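You operate a simulated robot arm through the tools that you are given. There is no shell and no other tool.

Carry out the task below with a simulated two-armed robot. There is one attempt and no reset: what you move stays moved.

## Task
Take the ring spanner with a green grip and leave it on the second shelf from the bottom of the blue rack. Put one of the strainer with a teal grips from the top of the cream bench on top of the green box. Take the brush on the top of the cream bench and put it away on the front of the long steel bench. Put the blue dripper from the top of the cream bench on the shelf under the cream bench. Open the left blue drawer, put the orange stopper in the inside of the left blue drawer, then shut the drawer. Fetch the small tin and set it on top of the purple planter. Pull the filter bench drawer open. Do these in any order. Set down upright: strainer with a teal grip, blue dripper.

Only the result counts: the job must be done as asked and must still hold three seconds after the hand-in. Knocking over, shifting, dropping, spilling or breaking anything else fails it. Lids that push on must go on centred and level and be pressed home; caps that screw on are set level and turned clockwise until they are tight.

## Robot
Two 7-joint arms with fingered hands on one trunk, on a base that moves. Base frame: it is fixed to the floor where the robot stands at the start and does not move with it; the origin is under the middle of the robot, x ahead of it, y to its left, z up. Units: m, rad, N and s.
The left shoulder is at the start at [0.196, 0.136, 0.94], the right one opposite. Each reaches about 0.885 m from its shoulder. Places, roughly: blue dripper [-1.5, -1, 0.75]; brush (6x11x8 cm) [-1.5, 0.2, 0.8]; filter bench drawer [-2, -4.4, 0.6]; front of the long steel bench (60x17 cm) [-5.02, 4.06, 0.8]; green box [-1.25, -0.5, 0.75]; inside of the left blue drawer [0.1, 1.4, 0.7]; left blue drawer [0.1, 1.4, 0.7]; orange stopper (7x7x5 cm) [-3.6, 0.3, 0.8]; purple planter (10x10x9 cm) [-1, 4.4, 0.9]; ring spanner with a green grip [0.75, 0, 1]; second shelf of the blue rack [-0.7, 3.1, 0.7]; shelf under the cream bench [-1.5, -0.4, 0.3]; small tin (6x6x4 cm) [-1, 4.6, 0.9]; strainer with a teal grip (8x8x9 cm) [-1.6, 0.6, 0.8]. Payload 4 kg a hand.
The tool frame of a hand sits at the grasp point between the pads (the TCP): z along the fingers, y along the line on which they close. The tips reach 0.025 m beyond it. The gripper opens to 0.088 m; its body begins 0.029 m behind the TCP. The gripper is a hand of 4 fingers: y runs from the thumb to the fingers, the wrist lies at [-0.013, -0.106, -0.174] in the tool frame, and closing takes about 1.5 s.
Orientation is that of the tool frame in the base frame, as a unit quaternion [x, y, z, w]. With the fingers straight down and the wrist toward the robot, the tool's x, y and z point along [0, 1, 0], [1, 0, 0] and [0, 0, -1] of the base frame.

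## Interface
- The arms move only by the tool send_rows. It takes "left_motion", "right_motion" or both (then of equal length, played together; a hand with none holds still); each is a list of rows, each an object of numbers (a shift or turn left out is 0, a gripper value left out holds the last): "dx", "dy", "dz": the shift along the base's x, y, z in units of 200 mm (1.0 is 200 mm); "wx", "wy", "wz": the turn, a rotation vector about the base's x, y, z in units of 180 degrees (1.0 is 180 degrees). In form: [{"dx": .., "dy": .., "dz": .., "wx": .., "wy": .., "wz": ..}, ...]. A call has 1 to 20 rows; each row is the pose to reach, as a shift and turn from the pose commanded when the call began. "left_grip" and "right_grip" are, for a hand that has rows, the gripper command, from -1 (fully open) to 1 (shut), values between in proportion, set as the call begins (left out, the last holds). A call with a number of a shift or a turn outside -1 to 1 is refused whole. A row lasts 0.2 s, in which the tool goes at most 0.05 m and 0.15 rad; a call with a longer step from one row to the next is refused whole, and so is a gripper value outside its range. Where a pose cannot be reached the arm comes as near as it can. A force on the tool above 40 N (or 10 N above the force at the start of the call, whichever is more), or a blocked arm, ends the call early, and 0.2 s more pass. Each finger travels about 0.153 m/s and halts on what it meets, pressing with about 30 N; the grip force reading is that of the motor and also rises with nothing between the fingers. The clock runs only during rows and for 0.2 s after the last one: add rows that repeat a pose to give the fingers time. The reply holds the time, the measured pose of the TCP, the force on the tool along the base axes, the opening and the grip force, in the units named above and with some noise, with the torque about the TCP (base axes, N m) and any sound that the robot's microphone picked up, and new pictures: "pictures" is both (left out), scene, wrist or none (wrist: the cameras of the hands that moved).
- Cameras (640 x 400 px; columns grow to the right, rows downward): "scene" is now at [0.1187, -0.0173, 1.5436]; the picture's right is [-0.09, -1.00, -0.01], its down [-0.54, 0.06, -0.84] and it looks along [0.84, -0.07, -0.54] (base axes); focal length 256 px, centre (320, 200). "left" rides on the left gripper at [-0.064, -0.083, -0.098] in its tool frame; the picture's right is [-0.62, -0.37, 0.69], its down [0.71, -0.63, 0.30] and it looks along [0.32, 0.68, 0.65] (tool axes); focal length 265 px, centre (320, 200). "right" rides on the right gripper at [0.064, -0.083, -0.098] in its tool frame; the picture's right is [-0.62, 0.37, -0.69], its down [-0.71, -0.63, 0.31] and it looks along [-0.32, 0.68, 0.65] (tool axes); focal length 265 px, centre (320, 200). There is no depth. A picture from a camera that has moved, and an enlarged one, comes with that camera's place and axes in the base frame and with its lens. The place of the scene camera against the robot may be out by one fixed shift of up to 0.012 m in any direction.
- slide_trunk(by): slides the trunk up (or, below 0, down) by that many m; the arms and the scene camera ride with it, the base frame stays. It gives what a move gives, with no picture.
- steer(legs): drives the robot by 1 to 6 legs, each [ahead, left, turn to the left] in m, m and rad, along the robot's own axes; the way and the turn of a leg run together, so that a leg with both is an arc; at most 1.5 m and 3.142 rad a leg. The arms and the cameras ride along, it lands a little off, and it stops where it bumps. It gives what a move gives, and a new picture of the scene camera.
- finger_targets(index, middle, ring, thumb_bend, thumb_turn, hand): sets how far each is bent, from 0 (flat) to 100 (curled in); at 30 the hand is open as for a grip, at 70 the pads meet at the TCP. One left out holds its place. A second passes; each finger stops where it meets its share of the squeeze, and holds until it gets a number again. A gripper value or a shape takes the hand back. It gives what a move gives, with no picture; readings hold the bend of each and the force on the fingers (four entries, about 0 where the hand has none), thumb and palm. thumb_turn goes from beside the hand (0) to across from the fingers (100), as for a grip.
- hand_shape(shape, hand): the hand has 4 fingers and takes this shape, open, in about a second: jaw (thumb against the fingers, like two jaws); tri (thumb and two fingers); tip (a fingertip pinch); poke (one finger out to press); point (the index stretched); flat (the hand flat); cup (the hand cupped); fist (a fist). The gripper value then closes the fingers along that shape, each until it touches; the sizes above hold for jaw. It gives what a move gives, with no picture.
- pan_tilt(pan, tilt): turns the head with the scene camera to pan (to the left, within 1.693 rad either way) and tilt (down, from -0.506 to 1.204), counted from straight ahead of the robot. It gives what a move gives, and a new picture of the scene camera.
- close_up(camera, box): a new picture of the part [left, top, right, bottom] of that camera's present view, enlarged. It takes no simulated time.
- finish_job(): hands the job in; it is judged then, once.

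Nothing tells you exact positions but the pictures and the camera data. Unless the task says otherwise, let go and move clear before handing in.

The tools are called after "Call:" as a command line: name --argument value ..., lists and objects as JSON in quotes. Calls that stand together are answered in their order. send_rows: Moves the arms, as the interface text tells. Its arguments: {"type":"object","properties":{"left_motion":{"type":"array","items":{"type":"object","properties":{"dx":{"type":"number"},"dy":{"type":"number"},"dz":{"type":"number"},"wx":{"type":"number"},"wy":{"type":"number"},"wz":{"type":"number"}}}},"left_grip":{"type":"number"},"right_motion":{"type":"array","items":{"type":"object","properties":{"dx":{"type":"number"},"dy":{"type":"number"},"dz":{"type":"number"},"wx":{"type":"number"},"wy":{"type":"number"},"wz":{"type":"number"}}}},"right_grip":{"type":"number"},"pictures":{"type":"string","enum":["both","scene","wrist","none"]}},"required":[]} The other tools are called the same way: slide_trunk (by) moves the trunk up or down; hand_shape (shape, hand) gives the hand a shape; finger_targets (index, middle, ring, thumb_bend, thumb_turn, hand) moves the fingers one by one; steer (legs) drives the base; pan_tilt (pan, tilt) turns the head that bears the scene camera; close_up (camera, box) takes an enlarged picture of a part of a camera's view; finish_job () hands the job in.

At the start:

```text
time: 0.0
left_tcp_pos: [0.5921, 0.2809, 1.2096]
left_orientation: [0.713, 0.702, 0.006, 0.002]
left_ft_force: [-0.3, 0.1, -0.3]
left_wrist_torque: [0.02, 0.02, 0.02]
left_gripper_width: 0.0876
left_gripper_force: 0.1
left_shape: jaw
left_bend: [30.0, 30.0, 30.0, 30.0, 98.0]
left_finger forces: [0.0, 0.0, 0.1, 0.0, 0.0, 0.0]
right_tcp_pos: [0.5845, -0.2401, 1.2215]
right_orientation: [0.712, 0.703, 0.006, 0.0]
right_ft_force: [-0.3, -0.2, 0.2]
right_wrist_torque: [-0.01, -0.02, 0.03]
right_gripper_width: 0.0877
right_gripper_force: 0.1
right_shape: jaw
right_bend: [30.0, 30.0, 30.0, 30.0, 98.0]
right_finger forces: [0.1, 0.1, 0.1, 0.1, 0.0, 0.0]
trunk travel left (down, up): [-0.5, 0.27]
robot x, y, heading: [0.0342, 0.0083, -0.018]
head pan, tilt (commanded): [-0.079, 0.616]
```

scene: 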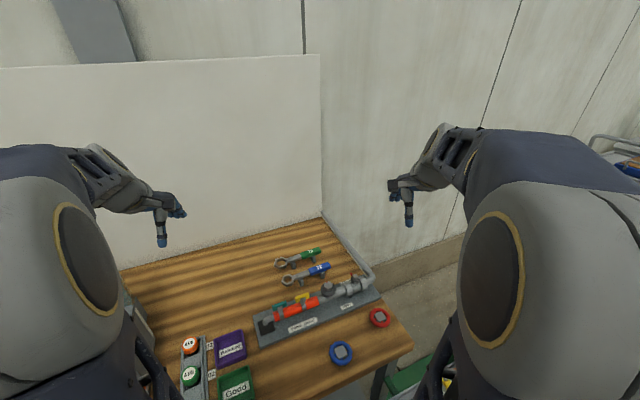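
right: 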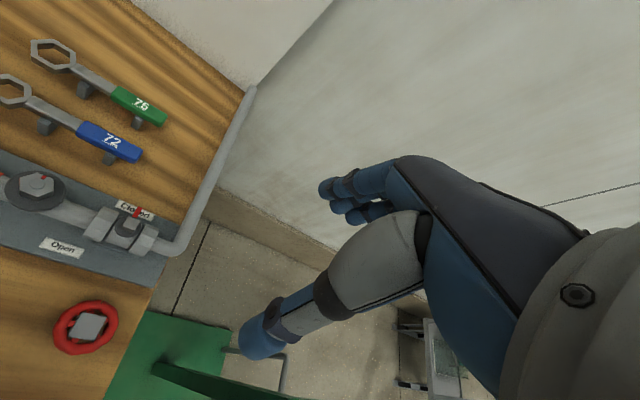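
left: 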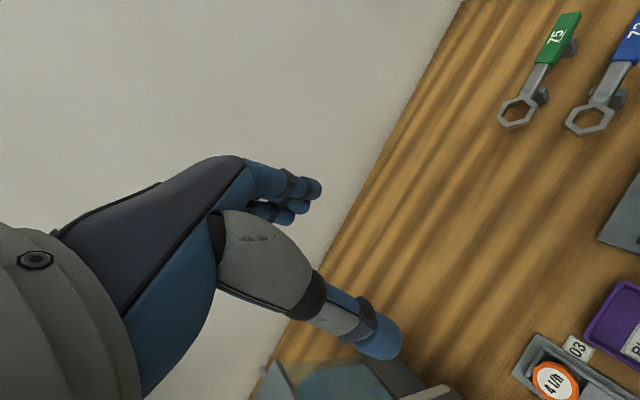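

I see a wooden bench ahead with two ring spanners (green and blue grips) on supports, a valve panel, and small bins. I'll look closer at the spanners and look around before moving.

Call:
close_up --camera "scene" --box '[240, 220, 400, 320]'

Call:
close_up --camera "right" --box '[0, 0, 240, 200]'

Call:
close_up --camera "left" --box '[440, 0, 640, 150]'

```text
4.00 times, centred on (320, 270) of scene
camera zoom: at [0.1187, -0.0173, 1.5436], right [-0.09, -1.0, -0.01], down [-0.54, 0.06, -0.84], along [0.84, -0.07, -0.54], focal length 1024 px, centre (320, -80)
```

zoom: 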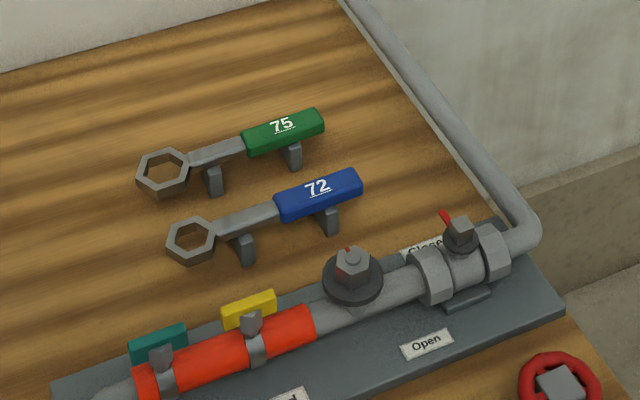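

```text
2.00 times, centred on (120, 100) of right
camera zoom: at [0.5031, -0.1758, 1.32], right [0.35, -0.63, 0.69], down [-0.64, -0.7, -0.32], along [0.69, -0.33, -0.65], focal length 531 px, centre (720, 400)
```

zoom: 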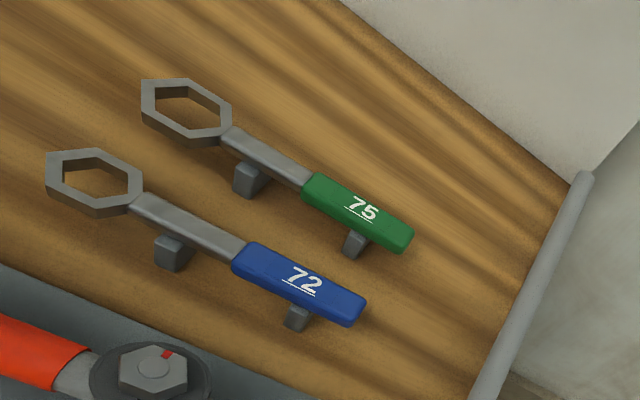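

```text
2.67 times, centred on (540, 75) of left
camera zoom: at [0.5072, 0.2165, 1.3053], right [-0.37, -0.61, -0.7], down [-0.62, 0.73, -0.31], along [0.69, 0.32, -0.64], focal length 708 px, centre (-267, 533)
```

zoom: 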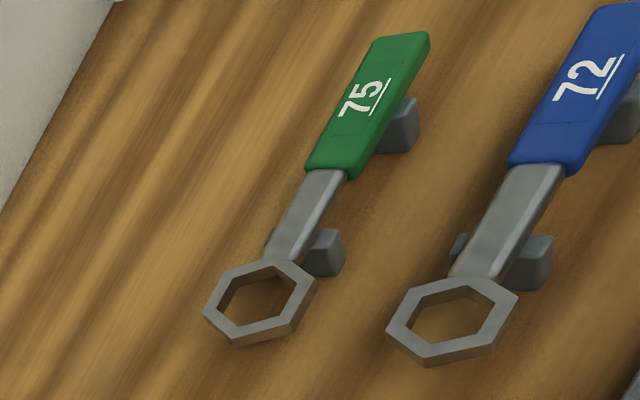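

The green-grip spanner's handle is at about [0.77, -0.03, 0.91], lying along roughly [0.35, -0.94], on two small stands. Before grasping I'll look around by panning the head to map the room.

Call:
pan_tilt --pan 1.6 --tilt 0.45

Call:
pan_tilt --pan 0.8 --tilt 0.45

Call:
pan_tilt --pan -0.9 --tilt 0.45

Call:
pan_tilt --pan -1.65 --tilt 0.45

Call:
pan_tilt --pan 0.0 --tilt 0.7

```text
time: 1.7
left_tcp_pos: [0.63, 0.2801, 1.1795]
left_orientation: [0.713, 0.701, -0.006, -0.008]
left_ft_force: [0.8, 0.8, -0.2]
left_wrist_torque: [0.03, -0.01, -0.02]
left_gripper_width: 0.088
left_gripper_force: 0.0
left_shape: jaw
left_bend: [30.0, 30.0, 30.0, 30.0, 98.0]
left_finger forces: [0.0, 0.0, 0.0, 0.0, 0.0, 0.0]
right_tcp_pos: [0.6227, -0.2379, 1.1935]
right_orientation: [0.711, 0.703, -0.004, -0.01]
right_ft_force: [0.4, -0.3, -0.2]
right_wrist_torque: [0.02, 0.02, -0.02]
right_gripper_width: 0.0877
right_gripper_force: 0.1
right_shape: jaw
right_bend: [30.0, 30.0, 30.0, 30.0, 98.0]
right_finger forces: [0.1, 0.1, 0.0, 0.0, 0.0, 0.1]
trunk travel left (down, up): [-0.5, 0.27]
robot x, y, heading: [0.0345, 0.0089, -0.014]
head pan, tilt (commanded): [1.6, 0.45]
camera scene: at [0.0266, 0.0839, 1.5555], right [1.0, 0.01, 0.04], down [0.04, -0.43, -0.9], along [0.01, 0.9, -0.43], focal length 256 px, centre (320, 200)
```

scene: 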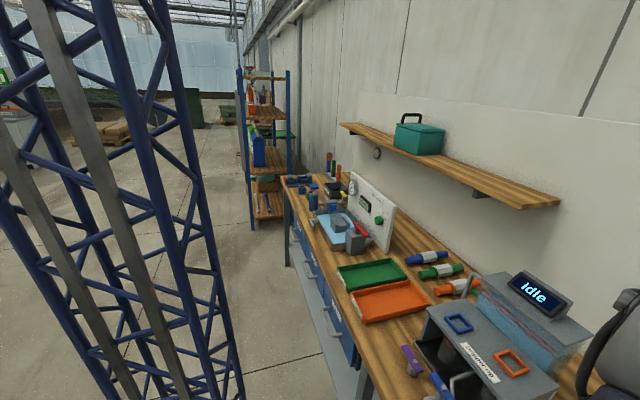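

```text
time: 2.9
left_tcp_pos: [0.6296, 0.2807, 1.1806]
left_orientation: [0.713, 0.701, -0.005, -0.009]
left_ft_force: [-0.3, 0.0, 0.4]
left_wrist_torque: [-0.01, 0.01, 0.0]
left_gripper_width: 0.0881
left_gripper_force: 0.1
left_shape: jaw
left_bend: [30.0, 30.0, 30.0, 30.0, 98.0]
left_finger forces: [0.0, 0.1, 0.0, 0.0, 0.1, 0.0]
right_tcp_pos: [0.6223, -0.2377, 1.1935]
right_orientation: [0.712, 0.702, -0.005, -0.011]
right_ft_force: [0.3, 0.4, -0.3]
right_wrist_torque: [-0.02, 0.0, 0.02]
right_gripper_width: 0.0877
right_gripper_force: 0.1
right_shape: jaw
right_bend: [30.0, 30.0, 30.0, 30.0, 98.0]
right_finger forces: [0.0, 0.0, 0.1, 0.1, 0.0, 0.1]
trunk travel left (down, up): [-0.5, 0.27]
robot x, y, heading: [0.0289, 0.01, -0.011]
head pan, tilt (commanded): [0.799, 0.45]
camera scene: at [0.0929, 0.0572, 1.5582], right [0.71, -0.71, 0.02], down [-0.27, -0.3, -0.92], along [0.65, 0.64, -0.4], focal length 256 px, centre (320, 200)
```

scene: 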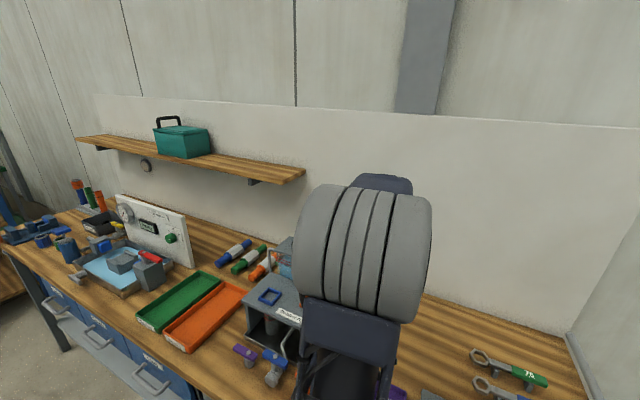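

```text
time: 4.6
left_tcp_pos: [0.6288, 0.2802, 1.1797]
left_orientation: [0.713, 0.701, -0.006, -0.008]
left_ft_force: [0.6, -0.4, -0.5]
left_wrist_torque: [0.02, 0.0, 0.05]
left_gripper_width: 0.0877
left_gripper_force: 0.0
left_shape: jaw
left_bend: [30.0, 30.0, 30.0, 30.0, 98.0]
left_finger forces: [0.0, 0.0, 0.0, 0.1, 0.0, 0.0]
right_tcp_pos: [0.6223, -0.2384, 1.1954]
right_orientation: [0.711, 0.703, -0.005, -0.011]
right_ft_force: [-0.3, 0.0, -0.7]
right_wrist_torque: [0.0, 0.0, 0.01]
right_gripper_width: 0.0877
right_gripper_force: 0.0
right_shape: jaw
right_bend: [30.0, 30.0, 30.0, 30.0, 98.0]
right_finger forces: [0.1, 0.0, 0.0, 0.1, 0.0, 0.1]
trunk travel left (down, up): [-0.5, 0.27]
robot x, y, heading: [0.0303, 0.0094, -0.015]
head pan, tilt (commanded): [-0.901, 0.45]
camera scene: at [0.0841, -0.0804, 1.5567], right [-0.79, -0.61, -0.04], down [-0.23, 0.35, -0.91], along [0.57, -0.71, -0.42], focal length 256 px, centre (320, 200)
```

scene: 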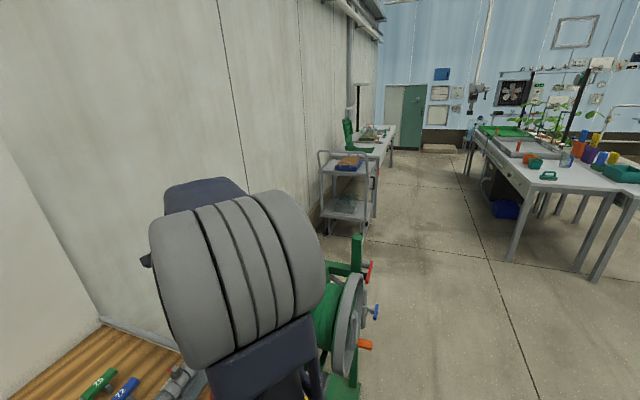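

```text
time: 5.7
left_tcp_pos: [0.628, 0.2801, 1.1803]
left_orientation: [0.713, 0.701, -0.006, -0.009]
left_ft_force: [-0.1, -0.2, -0.6]
left_wrist_torque: [-0.04, 0.04, -0.01]
left_gripper_width: 0.0878
left_gripper_force: 0.1
left_shape: jaw
left_bend: [30.0, 30.0, 30.0, 30.0, 98.0]
left_finger forces: [0.1, 0.1, 0.0, 0.1, 0.1, 0.0]
right_tcp_pos: [0.6218, -0.2378, 1.1935]
right_orientation: [0.712, 0.702, -0.004, -0.01]
right_ft_force: [0.3, 0.1, 0.2]
right_wrist_torque: [0.0, -0.01, -0.01]
right_gripper_width: 0.0875
right_gripper_force: 0.0
right_shape: jaw
right_bend: [30.0, 30.0, 30.0, 30.0, 98.0]
right_finger forces: [0.2, 0.1, 0.1, 0.1, 0.1, 0.0]
trunk travel left (down, up): [-0.5, 0.27]
robot x, y, heading: [0.0329, 0.0072, -0.014]
head pan, tilt (commanded): [-1.649, 0.45]
camera scene: at [0.0197, -0.099, 1.5539], right [-0.99, 0.09, -0.04], down [0.08, 0.44, -0.89], along [-0.06, -0.89, -0.45], focal length 256 px, centre (320, 200)
```

scene: 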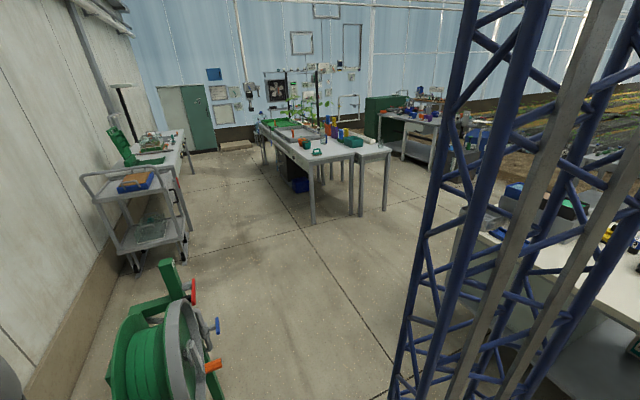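

```text
time: 7.4
left_tcp_pos: [0.6298, 0.2814, 1.1797]
left_orientation: [0.713, 0.701, -0.006, -0.008]
left_ft_force: [0.4, 0.3, -0.1]
left_wrist_torque: [-0.01, 0.03, 0.01]
left_gripper_width: 0.0879
left_gripper_force: 0.1
left_shape: jaw
left_bend: [30.0, 30.0, 30.0, 30.0, 98.0]
left_finger forces: [0.1, 0.0, 0.1, 0.0, 0.0, 0.0]
right_tcp_pos: [0.6228, -0.2384, 1.1944]
right_orientation: [0.711, 0.703, -0.006, -0.011]
right_ft_force: [0.0, 0.8, 0.4]
right_wrist_torque: [0.0, 0.0, 0.0]
right_gripper_width: 0.0877
right_gripper_force: 0.0
right_shape: jaw
right_bend: [30.0, 30.0, 30.0, 30.0, 98.0]
right_finger forces: [0.0, 0.0, 0.0, 0.0, 0.1, 0.0]
trunk travel left (down, up): [-0.5, 0.27]
robot x, y, heading: [0.0325, 0.011, -0.016]
head pan, tilt (commanded): [0.0, 0.7]
camera scene: at [0.114, -0.0085, 1.5364], right [-0.01, -1.0, -0.01], down [-0.61, 0.02, -0.79], along [0.79, -0.01, -0.61], focal length 256 px, centre (320, 200)
```

scene: 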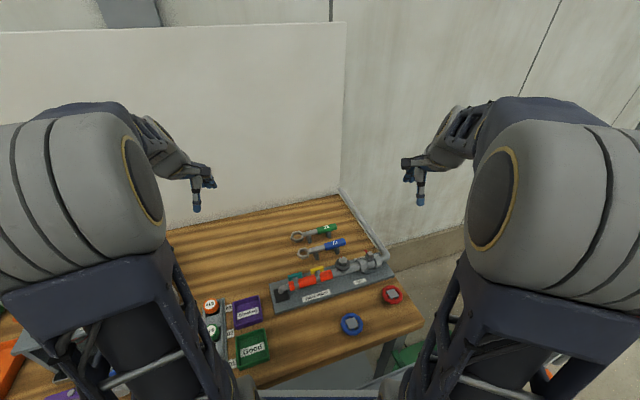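

The wooden bench runs along the wall to my left with blue drawers, the blue rack is further along +y, and the cream bench etc. are behind me. I'll first take the green spanner with the right hand, moving above it and checking with the wrist camera.

Call:
send_rows --right_motion '[{"dx": 0.075, "dy": 0.12, "dz": -0.06, "wz": 0.011}, {"dx": 0.15, "dy": 0.24, "dz": -0.12, "wz": 0.022}, {"dx": 0.225, "dy": 0.36, "dz": -0.18, "wz": 0.033}, {"dx": 0.3, "dy": 0.48, "dz": -0.24, "wz": 0.044}, {"dx": 0.375, "dy": 0.6, "dz": -0.3, "wz": 0.055}, {"dx": 0.45, "dy": 0.72, "dz": -0.36, "wz": 0.066}, {"dx": 0.525, "dy": 0.84, "dz": -0.42, "wz": 0.077}, {"dx": 0.6, "dy": 0.96, "dz": -0.48, "wz": 0.089}, {"dx": 0.6, "dy": 0.96, "dz": -0.48, "wz": 0.089}]' --right_grip -1

```text
time: 7.8
left_tcp_pos: [0.6671, 0.2784, 1.1504]
left_orientation: [0.713, 0.7, -0.016, -0.018]
left_ft_force: [-0.6, 0.2, 1.0]
left_wrist_torque: [0.0, 0.0, 0.01]
left_gripper_width: 0.0879
left_gripper_force: 0.2
left_shape: jaw
left_bend: [30.0, 30.0, 30.0, 30.0, 98.0]
left_finger forces: [0.0, 0.0, 0.1, 0.0, 0.0, 0.0]
right_tcp_pos: [0.6736, -0.2148, 1.152]
right_orientation: [0.699, 0.715, -0.016, -0.02]
right_ft_force: [0.4, -0.1, -0.5]
right_wrist_torque: [0.0, 0.02, -0.02]
right_gripper_width: 0.0877
right_gripper_force: 0.1
right_shape: jaw
right_bend: [30.0, 30.0, 30.0, 30.0, 98.0]
right_finger forces: [0.0, 0.1, 0.0, 0.1, 0.1, 0.1]
trunk travel left (down, up): [-0.5, 0.27]
robot x, y, heading: [0.031, 0.0144, -0.016]
head pan, tilt (commanded): [0.0, 0.7]
stopped in row 2 (right hand): the arm was blocked; the commanded pose is now the measured one
camera scene: at [0.1105, -0.0076, 1.5361], right [-0.01, -1.0, -0.01], down [-0.61, 0.01, -0.79], along [0.79, -0.01, -0.61], focal length 256 px, centre (320, 200)
camera right: at [0.5948, -0.1525, 1.2549], right [0.42, -0.62, 0.67], down [-0.63, -0.73, -0.28], along [0.66, -0.3, -0.69], focal length 265 px, centre (320, 200)
```

scene: 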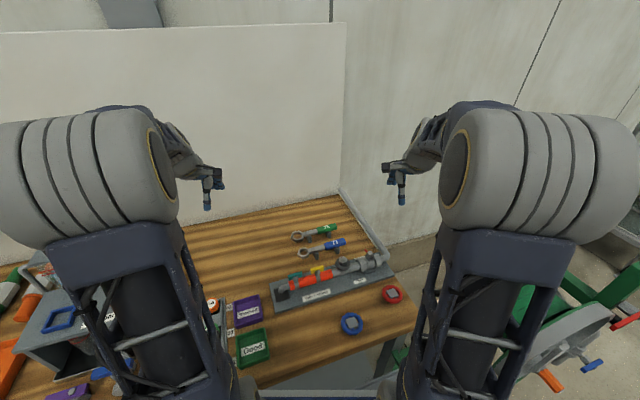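
right: 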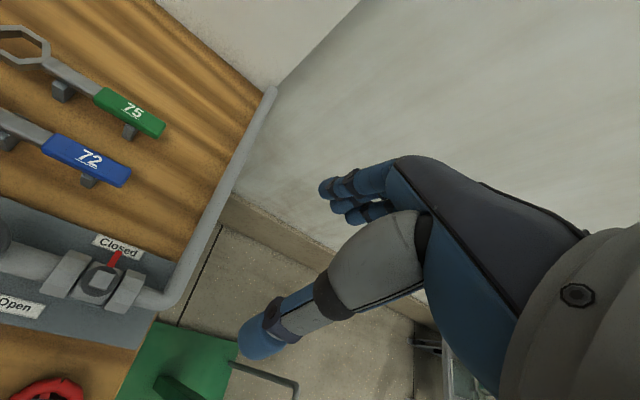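

The right arm reported blocked after two rows though nothing seems near; both arms also sagged a few centimetres. I'll test with zero-motion rows to understand how the arms hold.

Call:
send_rows --right_motion '[{"dx": 0.0}, {"dx": 0.0}, {"dx": 0.0}, {"dx": 0.0}, {"dx": 0.0}]' --left_motion '[{"dx": 0.0}, {"dx": 0.0}, {"dx": 0.0}, {"dx": 0.0}, {"dx": 0.0}]' --pictures "none"

```text
time: 8.2
left_tcp_pos: [0.7015, 0.2769, 1.1174]
left_orientation: [0.714, 0.699, -0.026, -0.03]
left_ft_force: [0.8, 0.2, 0.7]
left_wrist_torque: [0.0, -0.02, -0.03]
left_gripper_width: 0.0877
left_gripper_force: 0.1
left_shape: jaw
left_bend: [30.0, 30.0, 30.0, 30.0, 98.0]
left_finger forces: [0.1, 0.0, 0.0, 0.0, 0.1, 0.0]
right_tcp_pos: [0.709, -0.2138, 1.1184]
right_orientation: [0.698, 0.715, -0.027, -0.031]
right_ft_force: [0.5, -1.2, 0.9]
right_wrist_torque: [0.01, -0.01, 0.02]
right_gripper_width: 0.0876
right_gripper_force: 0.0
right_shape: jaw
right_bend: [30.0, 30.0, 30.0, 30.0, 98.0]
right_finger forces: [0.0, 0.0, 0.1, 0.0, 0.0, 0.0]
trunk travel left (down, up): [-0.5, 0.27]
robot x, y, heading: [0.0271, 0.0101, -0.019]
head pan, tilt (commanded): [0.0, 0.7]
stopped in row 1 (left hand): the arm was blocked; the commanded pose is now the measured one
```

Both arms sag a few cm below their commanded pose and the call is stopped as "blocked". I'll test a small up-and-back motion of the right hand alone to see how it tracks.

Call:
send_rows --right_motion '[{"dx": -0.05, "dz": 0.05}, {"dx": -0.1, "dz": 0.1}, {"dx": -0.15, "dz": 0.15}, {"dx": -0.2, "dz": 0.2}, {"dx": -0.2, "dz": 0.2}, {"dx": -0.2, "dz": 0.2}]' --pictures "none"

```text
time: 8.5
left_tcp_pos: [0.737, 0.276, 1.0842]
left_orientation: [0.713, 0.699, -0.037, -0.042]
left_ft_force: [0.1, -0.3, 0.5]
left_wrist_torque: [-0.01, -0.04, 0.0]
left_gripper_width: 0.0876
left_gripper_force: 0.2
left_shape: jaw
left_bend: [30.0, 30.0, 30.0, 30.0, 98.0]
left_finger forces: [0.0, 0.1, 0.0, 0.0, 0.0, 0.1]
right_tcp_pos: [0.7407, -0.2122, 1.0897]
right_orientation: [0.697, 0.714, -0.04, -0.042]
right_ft_force: [0.4, -0.4, 0.7]
right_wrist_torque: [-0.01, 0.03, 0.0]
right_gripper_width: 0.0878
right_gripper_force: 0.0
right_shape: jaw
right_bend: [30.0, 30.0, 30.0, 30.0, 98.0]
right_finger forces: [0.0, 0.1, 0.0, 0.0, 0.1, 0.0]
trunk travel left (down, up): [-0.5, 0.27]
robot x, y, heading: [0.0304, 0.0097, -0.009]
head pan, tilt (commanded): [0.0, 0.7]
stopped in row 1 (left hand): the arm was blocked; the commanded pose is now the measured one
```

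The arms keep re-anchoring lower on each stop. I'll let time pass via a head move and check whether the arms are stable, and look at what might touch them.

Call:
pan_tilt --pan 0.0 --tilt 0.9

```text
time: 9.2
left_tcp_pos: [0.7346, 0.2744, 1.0827]
left_orientation: [0.714, 0.698, -0.039, -0.044]
left_ft_force: [0.4, -0.8, -0.8]
left_wrist_torque: [0.02, 0.01, 0.0]
left_gripper_width: 0.0879
left_gripper_force: 0.0
left_shape: jaw
left_bend: [30.0, 30.0, 30.0, 30.0, 98.0]
left_finger forces: [0.1, 0.0, 0.0, 0.1, 0.1, 0.0]
right_tcp_pos: [0.7396, -0.2126, 1.089]
right_orientation: [0.698, 0.714, -0.039, -0.042]
right_ft_force: [0.2, -0.4, 0.2]
right_wrist_torque: [0.01, 0.0, 0.01]
right_gripper_width: 0.0875
right_gripper_force: 0.1
right_shape: jaw
right_bend: [30.0, 30.0, 30.0, 30.0, 98.0]
right_finger forces: [0.1, 0.0, 0.1, 0.1, 0.0, 0.1]
trunk travel left (down, up): [-0.5, 0.27]
robot x, y, heading: [0.0316, 0.0111, -0.012]
head pan, tilt (commanded): [0.0, 0.901]
camera scene: at [0.0975, -0.0063, 1.5193], right [-0.01, -1.0, -0.01], down [-0.75, 0.02, -0.66], along [0.66, 0.0, -0.75], focal length 256 px, centre (320, 200)
```

scene: 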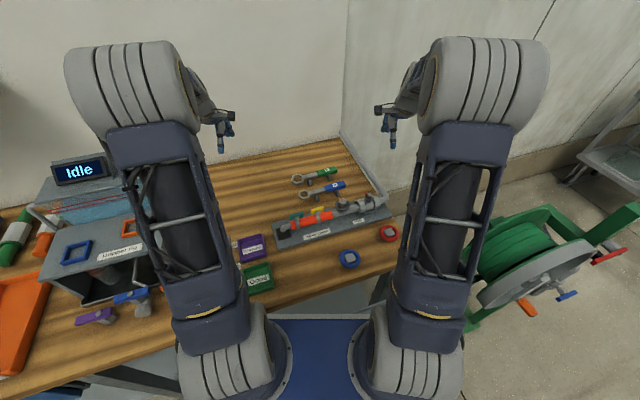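

Nothing appears to touch the arms, so it looks like a steady sag. I'll raise the trunk a bit for clearance and see whether the hands keep their pose relative to it.

Call:
slide_trunk --by 0.1

```text
time: 9.5
left_tcp_pos: [0.7755, 0.2875, 1.0385]
left_orientation: [0.705, 0.704, -0.059, -0.065]
left_ft_force: [-1.0, -0.4, -0.6]
left_wrist_torque: [-0.01, -0.08, -0.04]
left_gripper_width: 0.088
left_gripper_force: 0.1
left_shape: jaw
left_bend: [30.0, 30.0, 30.0, 30.0, 98.0]
left_finger forces: [0.2, 0.1, 0.0, 0.0, 0.0, 0.1]
right_tcp_pos: [0.7891, -0.1976, 1.0428]
right_orientation: [0.687, 0.721, -0.062, -0.064]
right_ft_force: [-0.2, -0.1, 0.0]
right_wrist_torque: [0.01, -0.08, -0.01]
right_gripper_width: 0.0878
right_gripper_force: 0.1
right_shape: jaw
right_bend: [30.0, 30.0, 30.0, 30.0, 98.0]
right_finger forces: [0.1, 0.0, 0.1, 0.0, 0.0, 0.1]
trunk travel left (down, up): [-0.527, 0.243]
robot x, y, heading: [0.0144, 0.0112, 0.005]
head pan, tilt (commanded): [0.0, 0.901]
stopped: the arm was blocked; the commanded pose is now the measured one
```

The trunk rise also stopped as "blocked" and nudged the base, so something near the bench may be interfering. I'll back the robot away from the bench for clearance and re-check the arms.

Call:
steer --legs '[[-0.3, 0, 0]]'

```text
time: 10.9
left_tcp_pos: [0.7569, 0.2441, 1.063]
left_orientation: [0.739, 0.669, -0.052, -0.059]
left_ft_force: [0.1, -1.0, -0.4]
left_wrist_torque: [0.03, 0.0, -0.02]
left_gripper_width: 0.0879
left_gripper_force: 0.1
left_shape: jaw
left_bend: [30.0, 30.0, 30.0, 30.0, 98.0]
left_finger forces: [0.0, 0.0, 0.1, 0.0, 0.0, 0.0]
right_tcp_pos: [0.7237, -0.2428, 1.0696]
right_orientation: [0.723, 0.686, -0.053, -0.059]
right_ft_force: [0.2, 0.2, 0.1]
right_wrist_torque: [0.03, -0.05, -0.01]
right_gripper_width: 0.0877
right_gripper_force: 0.1
right_shape: jaw
right_bend: [30.0, 30.0, 30.0, 30.0, 98.0]
right_finger forces: [0.1, 0.1, 0.0, 0.0, 0.0, 0.1]
trunk travel left (down, up): [-0.527, 0.243]
robot x, y, heading: [-0.0082, 0.0377, -0.088]
head pan, tilt (commanded): [0.0, 0.901]
stopped in leg 1: the robot was blocked; the commanded pose is now the measured one
camera scene: at [0.1142, 0.0124, 1.5268], right [-0.09, -1.0, 0.0], down [-0.78, 0.07, -0.63], along [0.62, -0.05, -0.78], focal length 256 px, centre (320, 200)
```

scene: 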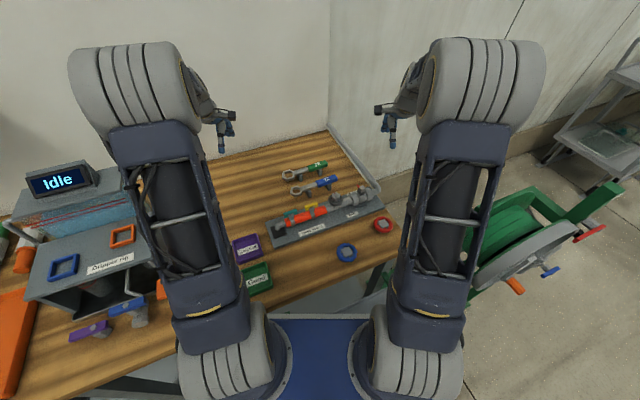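

The robot could barely back up and seems to be caught on something (the base turned instead). I'll look down to both sides to see what is touching it.

Call:
pan_tilt --pan 1.2 --tilt 1.1

Call:
pan_tilt --pan -1.2 --tilt 1.1

Call:
pan_tilt --pan 0.0 --tilt 1.2

```text
time: 12.3
left_tcp_pos: [0.7553, 0.2425, 1.0629]
left_orientation: [0.739, 0.67, -0.052, -0.06]
left_ft_force: [-0.1, 0.4, -0.1]
left_wrist_torque: [0.03, 0.0, 0.0]
left_gripper_width: 0.0877
left_gripper_force: 0.0
left_shape: jaw
left_bend: [30.0, 30.0, 30.0, 30.0, 98.0]
left_finger forces: [0.1, 0.1, 0.0, 0.0, 0.0, 0.1]
right_tcp_pos: [0.7229, -0.2415, 1.0702]
right_orientation: [0.724, 0.686, -0.053, -0.06]
right_ft_force: [-0.3, 0.0, -0.4]
right_wrist_torque: [-0.01, -0.01, 0.02]
right_gripper_width: 0.0878
right_gripper_force: 0.1
right_shape: jaw
right_bend: [30.0, 30.0, 30.0, 30.0, 98.0]
right_finger forces: [0.1, 0.0, 0.1, 0.1, 0.0, 0.0]
trunk travel left (down, up): [-0.527, 0.243]
robot x, y, heading: [-0.012, 0.0397, -0.09]
head pan, tilt (commanded): [1.201, 1.1]
camera scene: at [0.0676, 0.0758, 1.513], right [0.9, -0.45, 0.01], down [-0.39, -0.8, -0.46], along [0.21, 0.41, -0.89], focal length 256 px, centre (320, 200)
```

scene: 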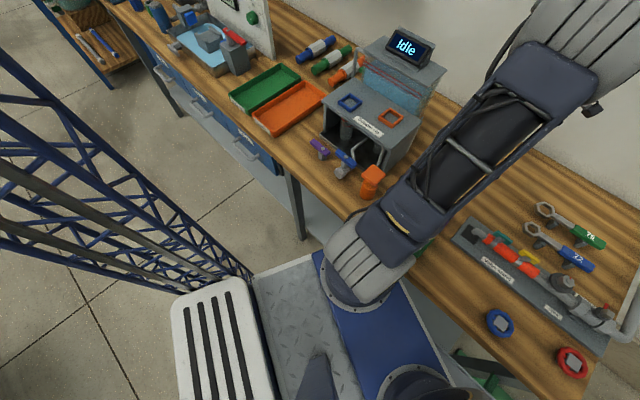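

```text
time: 14.5
left_tcp_pos: [0.7568, 0.2433, 1.0626]
left_orientation: [0.739, 0.669, -0.052, -0.06]
left_ft_force: [-0.2, 0.4, 0.1]
left_wrist_torque: [-0.02, 0.03, 0.02]
left_gripper_width: 0.0879
left_gripper_force: 0.0
left_shape: jaw
left_bend: [30.0, 30.0, 30.0, 30.0, 98.0]
left_finger forces: [0.1, 0.1, 0.0, 0.0, 0.1, 0.1]
right_tcp_pos: [0.7235, -0.2423, 1.0699]
right_orientation: [0.724, 0.685, -0.054, -0.06]
right_ft_force: [-0.7, 0.0, -0.1]
right_wrist_torque: [0.01, 0.03, -0.01]
right_gripper_width: 0.0879
right_gripper_force: 0.0
right_shape: jaw
right_bend: [30.0, 30.0, 30.0, 30.0, 98.0]
right_finger forces: [0.0, 0.0, 0.0, 0.1, 0.0, 0.0]
trunk travel left (down, up): [-0.527, 0.243]
robot x, y, heading: [-0.0113, 0.0398, -0.09]
head pan, tilt (commanded): [-1.201, 1.1]
camera scene: at [0.0568, -0.0414, 1.5125], right [-0.96, -0.28, -0.01], down [-0.24, 0.86, -0.45], along [0.13, -0.43, -0.89], focal length 256 px, centre (320, 200)
```

scene: 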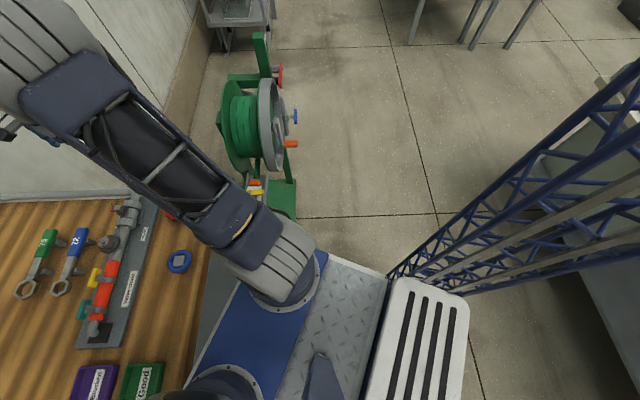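

```text
time: 15.9
left_tcp_pos: [0.7546, 0.2432, 1.0629]
left_orientation: [0.738, 0.67, -0.052, -0.06]
left_ft_force: [0.2, -1.0, 0.2]
left_wrist_torque: [0.0, -0.04, 0.01]
left_gripper_width: 0.0878
left_gripper_force: 0.1
left_shape: jaw
left_bend: [30.0, 30.0, 30.0, 30.0, 98.0]
left_finger forces: [0.0, 0.0, 0.0, 0.0, 0.1, 0.0]
right_tcp_pos: [0.7235, -0.2417, 1.0692]
right_orientation: [0.723, 0.686, -0.053, -0.059]
right_ft_force: [-1.4, 0.5, -0.8]
right_wrist_torque: [0.0, 0.03, 0.01]
right_gripper_width: 0.0879
right_gripper_force: 0.0
right_shape: jaw
right_bend: [30.0, 30.0, 30.0, 30.0, 98.0]
right_finger forces: [0.1, 0.0, 0.0, 0.0, 0.0, 0.0]
trunk travel left (down, up): [-0.527, 0.243]
robot x, y, heading: [-0.0084, 0.0388, -0.098]
head pan, tilt (commanded): [0.0, 1.201]
camera scene: at [0.0951, 0.0142, 1.507], right [-0.09, -1.0, 0.0], down [-0.93, 0.09, -0.37], along [0.37, -0.03, -0.93], focal length 256 px, centre (320, 200)
```

scene: 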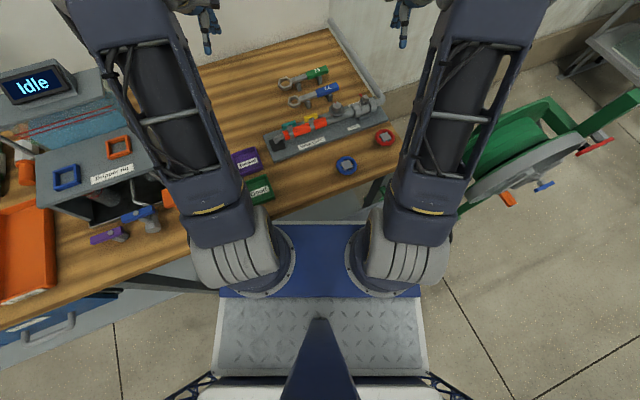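

The blue trunk plate and left shoulder sit right against the slanted bench edge at about [0.29, 0.25], and the robot pivoted about that point. I'll zoom in on that region.

Call:
close_up --camera "scene" --box '[160, 160, 320, 260]'

Call:
close_up --camera "scene" --box '[320, 160, 480, 260]'

Call:
pan_tilt --pan 0.6 --tilt 1.2

```text
4.00 times, centred on (240, 210) of scene
camera zoom: at [0.0951, 0.0142, 1.507], right [-0.09, -1.0, 0.0], down [-0.93, 0.09, -0.37], along [0.37, -0.03, -0.93], focal length 1024 px, centre (640, 160)
```

zoom: 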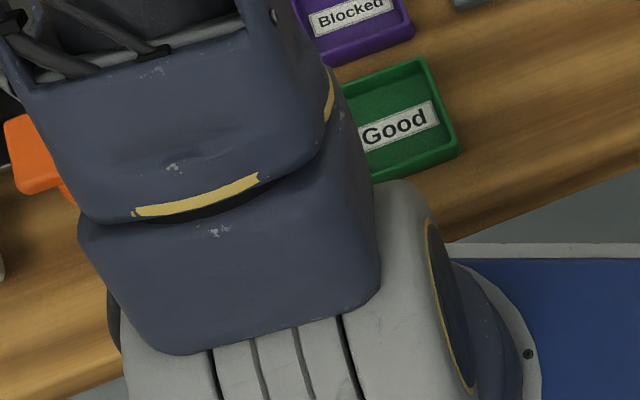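

```text
4.00 times, centred on (400, 210) of scene
camera zoom: at [0.0951, 0.0142, 1.507], right [-0.09, -1.0, 0.0], down [-0.93, 0.09, -0.37], along [0.37, -0.03, -0.93], focal length 1024 px, centre (0, 160)
```

zoom: 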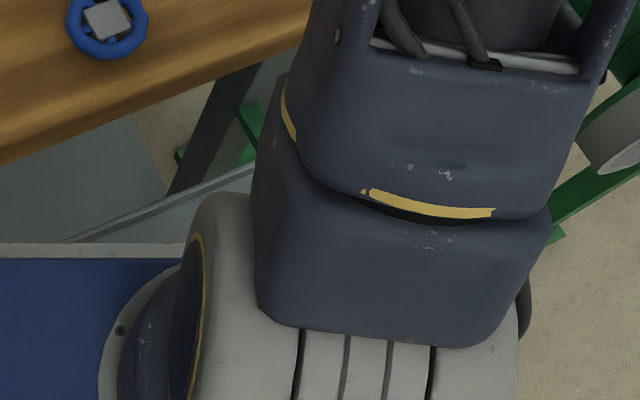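

```text
time: 16.9
left_tcp_pos: [0.755, 0.2435, 1.0635]
left_orientation: [0.738, 0.67, -0.052, -0.06]
left_ft_force: [0.2, -0.2, 0.2]
left_wrist_torque: [0.0, 0.0, 0.01]
left_gripper_width: 0.0881
left_gripper_force: 0.1
left_shape: jaw
left_bend: [30.0, 30.0, 30.0, 30.0, 98.0]
left_finger forces: [0.0, 0.0, 0.0, 0.0, 0.0, 0.0]
right_tcp_pos: [0.7236, -0.242, 1.0682]
right_orientation: [0.723, 0.686, -0.053, -0.059]
right_ft_force: [0.8, -1.2, -0.1]
right_wrist_torque: [0.0, -0.01, 0.03]
right_gripper_width: 0.0878
right_gripper_force: 0.1
right_shape: jaw
right_bend: [30.0, 30.0, 30.0, 30.0, 98.0]
right_finger forces: [0.1, 0.0, 0.0, 0.0, 0.2, 0.0]
trunk travel left (down, up): [-0.527, 0.243]
robot x, y, heading: [-0.0136, 0.0336, -0.091]
head pan, tilt (commanded): [0.6, 1.201]
camera scene: at [0.0882, 0.0465, 1.507], right [0.49, -0.87, 0.0], down [-0.81, -0.45, -0.37], along [0.32, 0.18, -0.93], focal length 256 px, centre (320, 200)
```

scene: 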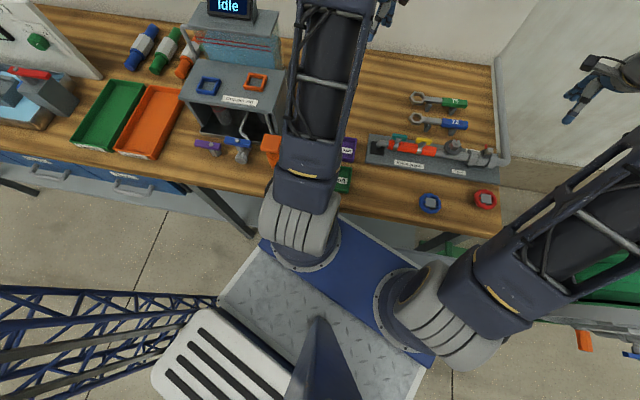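

It looks like the robot's body was pitched slightly nose-up (leaning on the bench) which made the arm model disagree; it seems nearly level now. I'll test a zero-motion call on both arms.

Call:
send_rows --right_motion '[{"dx": 0.0}, {"dx": 0.0}, {"dx": 0.0}]' --left_motion '[{"dx": 0.0}, {"dx": 0.0}, {"dx": 0.0}]' --pictures "none"

```text
time: 17.9
left_tcp_pos: [0.7568, 0.2435, 1.0629]
left_orientation: [0.739, 0.669, -0.052, -0.06]
left_ft_force: [0.5, -0.3, -0.4]
left_wrist_torque: [0.03, 0.0, 0.02]
left_gripper_width: 0.088
left_gripper_force: 0.0
left_shape: jaw
left_bend: [30.0, 30.0, 30.0, 30.0, 98.0]
left_finger forces: [0.0, 0.0, 0.0, 0.0, 0.0, 0.1]
right_tcp_pos: [0.723, -0.2422, 1.0682]
right_orientation: [0.723, 0.686, -0.053, -0.06]
right_ft_force: [-0.1, -0.5, 0.2]
right_wrist_torque: [-0.03, -0.01, 0.04]
right_gripper_width: 0.0878
right_gripper_force: 0.0
right_shape: jaw
right_bend: [30.0, 30.0, 30.0, 30.0, 98.0]
right_finger forces: [0.0, 0.0, 0.1, 0.0, 0.1, 0.0]
trunk travel left (down, up): [-0.527, 0.243]
robot x, y, heading: [-0.0109, 0.0353, -0.089]
head pan, tilt (commanded): [0.6, 1.201]
stopped in row 3 (left hand): the arm was blocked; the commanded pose is now the measured one
```

No sag this time. I'll repeat now that the commanded pose equals the measured one.

Call:
send_rows --right_motion '[{"dz": 0.05}, {"dz": 0.1}, {"dz": 0.15}, {"dz": 0.2}, {"dz": 0.25}, {"dz": 0.25}]' --left_motion '[{"dz": 0.05}, {"dz": 0.1}, {"dz": 0.15}, {"dz": 0.2}, {"dz": 0.25}, {"dz": 0.25}]' --pictures "none"

```text
time: 19.5
left_tcp_pos: [0.7584, 0.244, 1.1114]
left_orientation: [0.739, 0.669, -0.052, -0.06]
left_ft_force: [-1.0, -0.2, 0.0]
left_wrist_torque: [-0.01, 0.03, 0.02]
left_gripper_width: 0.0878
left_gripper_force: 0.0
left_shape: jaw
left_bend: [30.0, 30.0, 30.0, 30.0, 98.0]
left_finger forces: [0.1, 0.0, 0.0, 0.0, 0.0, 0.1]
right_tcp_pos: [0.725, -0.2447, 1.119]
right_orientation: [0.723, 0.686, -0.054, -0.061]
right_ft_force: [-0.2, -0.2, -0.4]
right_wrist_torque: [-0.01, -0.02, -0.01]
right_gripper_width: 0.088
right_gripper_force: 0.0
right_shape: jaw
right_bend: [30.0, 30.0, 30.0, 30.0, 98.0]
right_finger forces: [0.0, 0.0, 0.0, 0.0, 0.1, 0.0]
trunk travel left (down, up): [-0.527, 0.243]
robot x, y, heading: [-0.013, 0.0361, -0.088]
head pan, tilt (commanded): [0.6, 1.201]
stopped in row 6 (left hand): the arm was blocked; the commanded pose is now the measured one
```

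The arms now track properly (rose 5 cm as commanded). I'll try backing up again a short way to get clear of the bench.

Call:
steer --legs '[[-0.12, 0, 0]]'

```text
time: 20.7
left_tcp_pos: [0.7637, 0.2063, 1.1097]
left_orientation: [0.764, 0.639, -0.051, -0.064]
left_ft_force: [0.2, 0.9, 0.4]
left_wrist_torque: [-0.02, 0.0, 0.03]
left_gripper_width: 0.0883
left_gripper_force: 0.0
left_shape: jaw
left_bend: [30.0, 30.0, 30.0, 30.0, 98.0]
left_finger forces: [0.1, 0.0, 0.0, 0.0, 0.0, 0.0]
right_tcp_pos: [0.693, -0.2751, 1.1165]
right_orientation: [0.749, 0.657, -0.053, -0.065]
right_ft_force: [0.5, 0.1, -0.3]
right_wrist_torque: [0.0, 0.02, -0.02]
right_gripper_width: 0.0878
right_gripper_force: 0.1
right_shape: jaw
right_bend: [30.0, 30.0, 30.0, 30.0, 98.0]
right_finger forces: [0.1, 0.0, 0.0, 0.0, 0.1, 0.0]
trunk travel left (down, up): [-0.527, 0.243]
robot x, y, heading: [-0.0244, 0.0585, -0.165]
head pan, tilt (commanded): [0.6, 1.201]
stopped in leg 1: the robot was blocked; the commanded pose is now the measured one
camera scene: at [0.0772, 0.0632, 1.5068], right [0.42, -0.91, 0.0], down [-0.84, -0.39, -0.37], along [0.34, 0.15, -0.93], focal length 256 px, centre (320, 200)
```

scene: 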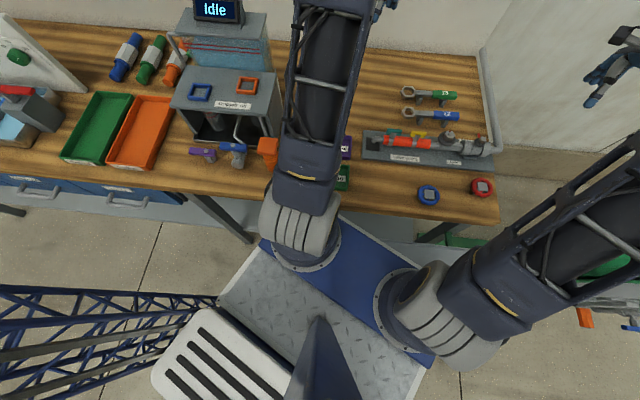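

The robot again pivoted clockwise about a point near [0.28, 0.19] — its front-left corner is caught. I'll look at the gap between the robot and the bench from different head angles.

Call:
pan_tilt --pan -0.5 --tilt 1.2

Call:
pan_tilt --pan 1.65 --tilt 1.2

Call:
close_up --camera "scene" --box '[300, 100, 620, 300]'

```text
time: 22.0
left_tcp_pos: [0.7639, 0.2084, 1.1089]
left_orientation: [0.764, 0.641, -0.051, -0.064]
left_ft_force: [0.2, 0.2, 0.0]
left_wrist_torque: [-0.02, 0.01, 0.0]
left_gripper_width: 0.0876
left_gripper_force: 0.1
left_shape: jaw
left_bend: [30.0, 30.0, 30.0, 30.0, 98.0]
left_finger forces: [0.0, 0.1, 0.0, 0.2, 0.0, 0.0]
right_tcp_pos: [0.6914, -0.2748, 1.1175]
right_orientation: [0.749, 0.658, -0.053, -0.063]
right_ft_force: [-0.8, 0.4, 0.4]
right_wrist_torque: [0.0, -0.01, 0.01]
right_gripper_width: 0.0878
right_gripper_force: 0.0
right_shape: jaw
right_bend: [30.0, 30.0, 30.0, 30.0, 98.0]
right_finger forces: [0.0, 0.0, 0.0, 0.1, 0.1, 0.0]
trunk travel left (down, up): [-0.527, 0.243]
robot x, y, heading: [-0.0226, 0.0622, -0.169]
head pan, tilt (commanded): [-0.499, 1.201]
camera scene: at [0.0706, 0.0053, 1.5067], right [-0.62, -0.79, -0.01], down [-0.73, 0.58, -0.37], along [0.29, -0.22, -0.93], focal length 256 px, centre (320, 200)
```

scene: 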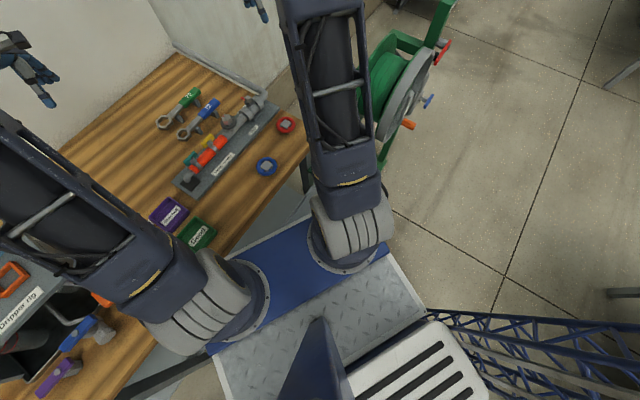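

```text
time: 24.0
left_tcp_pos: [0.7634, 0.2085, 1.1088]
left_orientation: [0.763, 0.641, -0.051, -0.064]
left_ft_force: [0.7, -0.3, -1.2]
left_wrist_torque: [0.01, -0.04, -0.02]
left_gripper_width: 0.088
left_gripper_force: 0.0
left_shape: jaw
left_bend: [30.0, 30.0, 30.0, 30.0, 98.0]
left_finger forces: [0.0, 0.0, 0.1, 0.0, 0.1, 0.0]
right_tcp_pos: [0.6915, -0.2748, 1.1166]
right_orientation: [0.749, 0.657, -0.053, -0.064]
right_ft_force: [-0.6, -0.2, 0.0]
right_wrist_torque: [0.0, 0.01, -0.02]
right_gripper_width: 0.0879
right_gripper_force: 0.0
right_shape: jaw
right_bend: [30.0, 30.0, 30.0, 30.0, 98.0]
right_finger forces: [0.0, 0.0, 0.0, 0.0, 0.0, 0.0]
trunk travel left (down, up): [-0.527, 0.243]
robot x, y, heading: [-0.0241, 0.0645, -0.165]
head pan, tilt (commanded): [1.649, 1.201]
camera scene: at [0.0316, 0.0955, 1.5066], right [1.0, -0.09, 0.01], down [-0.08, -0.93, -0.37], along [0.04, 0.36, -0.93], focal length 256 px, centre (320, 200)
```

scene: 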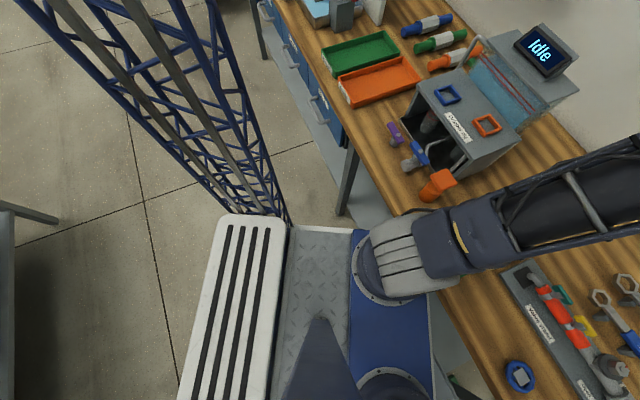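

```text
2.00 times, centred on (460, 200) of scene
camera zoom: at [0.0316, 0.0955, 1.5066], right [1.0, -0.09, 0.01], down [-0.08, -0.93, -0.37], along [0.04, 0.36, -0.93], focal length 512 px, centre (40, 200)
```

zoom: 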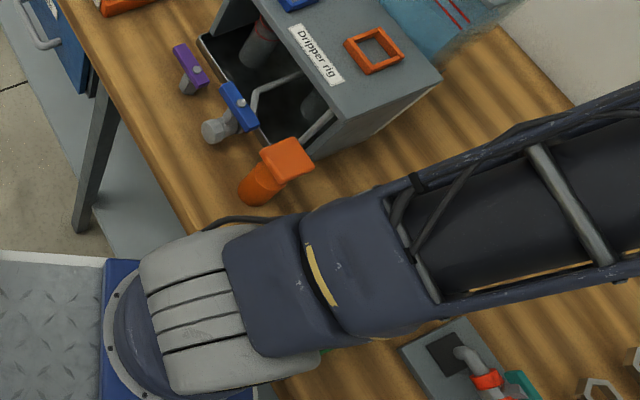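

The geometry fits the shoulder/plate resting on the bench's front edge (raising the trunk 2.7 cm leveled the robot). I'll raise the trunk more to lift it clear.

Call:
slide_trunk --by 0.06

```text
time: 25.0
left_tcp_pos: [0.7701, 0.2119, 1.1417]
left_orientation: [0.764, 0.64, -0.056, -0.065]
left_ft_force: [0.5, -0.2, 0.1]
left_wrist_torque: [-0.02, 0.0, 0.0]
left_gripper_width: 0.0879
left_gripper_force: 0.0
left_shape: jaw
left_bend: [30.0, 30.0, 30.0, 30.0, 98.0]
left_finger forces: [0.0, 0.0, 0.0, 0.1, 0.1, 0.0]
right_tcp_pos: [0.6996, -0.2718, 1.152]
right_orientation: [0.748, 0.658, -0.056, -0.065]
right_ft_force: [0.8, -0.3, 0.8]
right_wrist_torque: [0.0, 0.0, -0.07]
right_gripper_width: 0.0878
right_gripper_force: 0.0
right_shape: jaw
right_bend: [30.0, 30.0, 30.0, 30.0, 98.0]
right_finger forces: [0.0, 0.1, 0.0, 0.0, 0.0, 0.1]
trunk travel left (down, up): [-0.587, 0.183]
robot x, y, heading: [-0.0209, 0.0617, -0.169]
head pan, tilt (commanded): [1.649, 1.201]
```

Call:
pan_tilt --pan 0.0 --tilt 1.2

```text
time: 26.7
left_tcp_pos: [0.7716, 0.2107, 1.1436]
left_orientation: [0.763, 0.64, -0.055, -0.065]
left_ft_force: [0.2, -0.3, 0.1]
left_wrist_torque: [-0.02, 0.02, 0.02]
left_gripper_width: 0.0878
left_gripper_force: 0.0
left_shape: jaw
left_bend: [30.0, 30.0, 30.0, 30.0, 98.0]
left_finger forces: [0.1, 0.1, 0.0, 0.0, 0.0, 0.1]
right_tcp_pos: [0.6994, -0.2718, 1.1535]
right_orientation: [0.748, 0.658, -0.056, -0.065]
right_ft_force: [0.3, 0.5, 0.2]
right_wrist_torque: [-0.04, -0.03, 0.0]
right_gripper_width: 0.088
right_gripper_force: 0.0
right_shape: jaw
right_bend: [30.0, 30.0, 30.0, 30.0, 98.0]
right_finger forces: [0.0, 0.0, 0.0, 0.0, 0.0, 0.0]
trunk travel left (down, up): [-0.587, 0.183]
robot x, y, heading: [-0.0221, 0.0599, -0.165]
head pan, tilt (commanded): [0.0, 1.201]
camera scene: at [0.0938, 0.0344, 1.5458], right [-0.17, -0.99, 0.0], down [-0.92, 0.15, -0.36], along [0.36, -0.06, -0.93], focal length 256 px, centre (320, 200)
```

scene: 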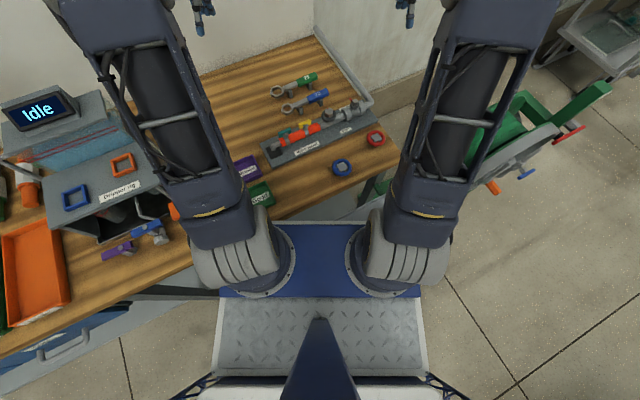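

The trunk rose fully without a block. I'll try backing off again.

Call:
steer --legs '[[-0.15, 0, 0]]'

```text
time: 28.1
left_tcp_pos: [0.6227, 0.2342, 1.143]
left_orientation: [0.765, 0.639, -0.056, -0.065]
left_ft_force: [0.3, -0.3, -0.7]
left_wrist_torque: [0.01, -0.01, 0.0]
left_gripper_width: 0.088
left_gripper_force: 0.1
left_shape: jaw
left_bend: [30.0, 30.0, 30.0, 30.0, 98.0]
left_finger forces: [0.1, 0.0, 0.1, 0.0, 0.1, 0.1]
right_tcp_pos: [0.5505, -0.2486, 1.1525]
right_orientation: [0.75, 0.656, -0.055, -0.065]
right_ft_force: [-0.6, 0.6, -0.6]
right_wrist_torque: [-0.03, 0.0, 0.02]
right_gripper_width: 0.0879
right_gripper_force: 0.1
right_shape: jaw
right_bend: [30.0, 30.0, 30.0, 30.0, 98.0]
right_finger forces: [0.1, 0.1, 0.1, 0.1, 0.0, 0.0]
trunk travel left (down, up): [-0.587, 0.183]
robot x, y, heading: [-0.1727, 0.0862, -0.17]
head pan, tilt (commanded): [0.0, 1.201]
camera scene: at [-0.0544, 0.0594, 1.5458], right [-0.17, -0.99, 0.0], down [-0.92, 0.16, -0.36], along [0.36, -0.06, -0.93], focal length 256 px, centre (320, 200)
```

scene: 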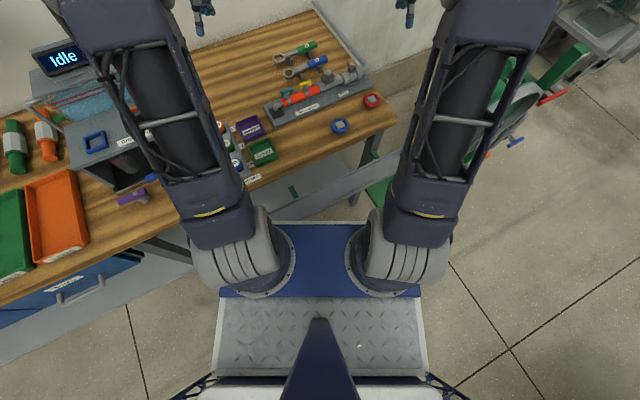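

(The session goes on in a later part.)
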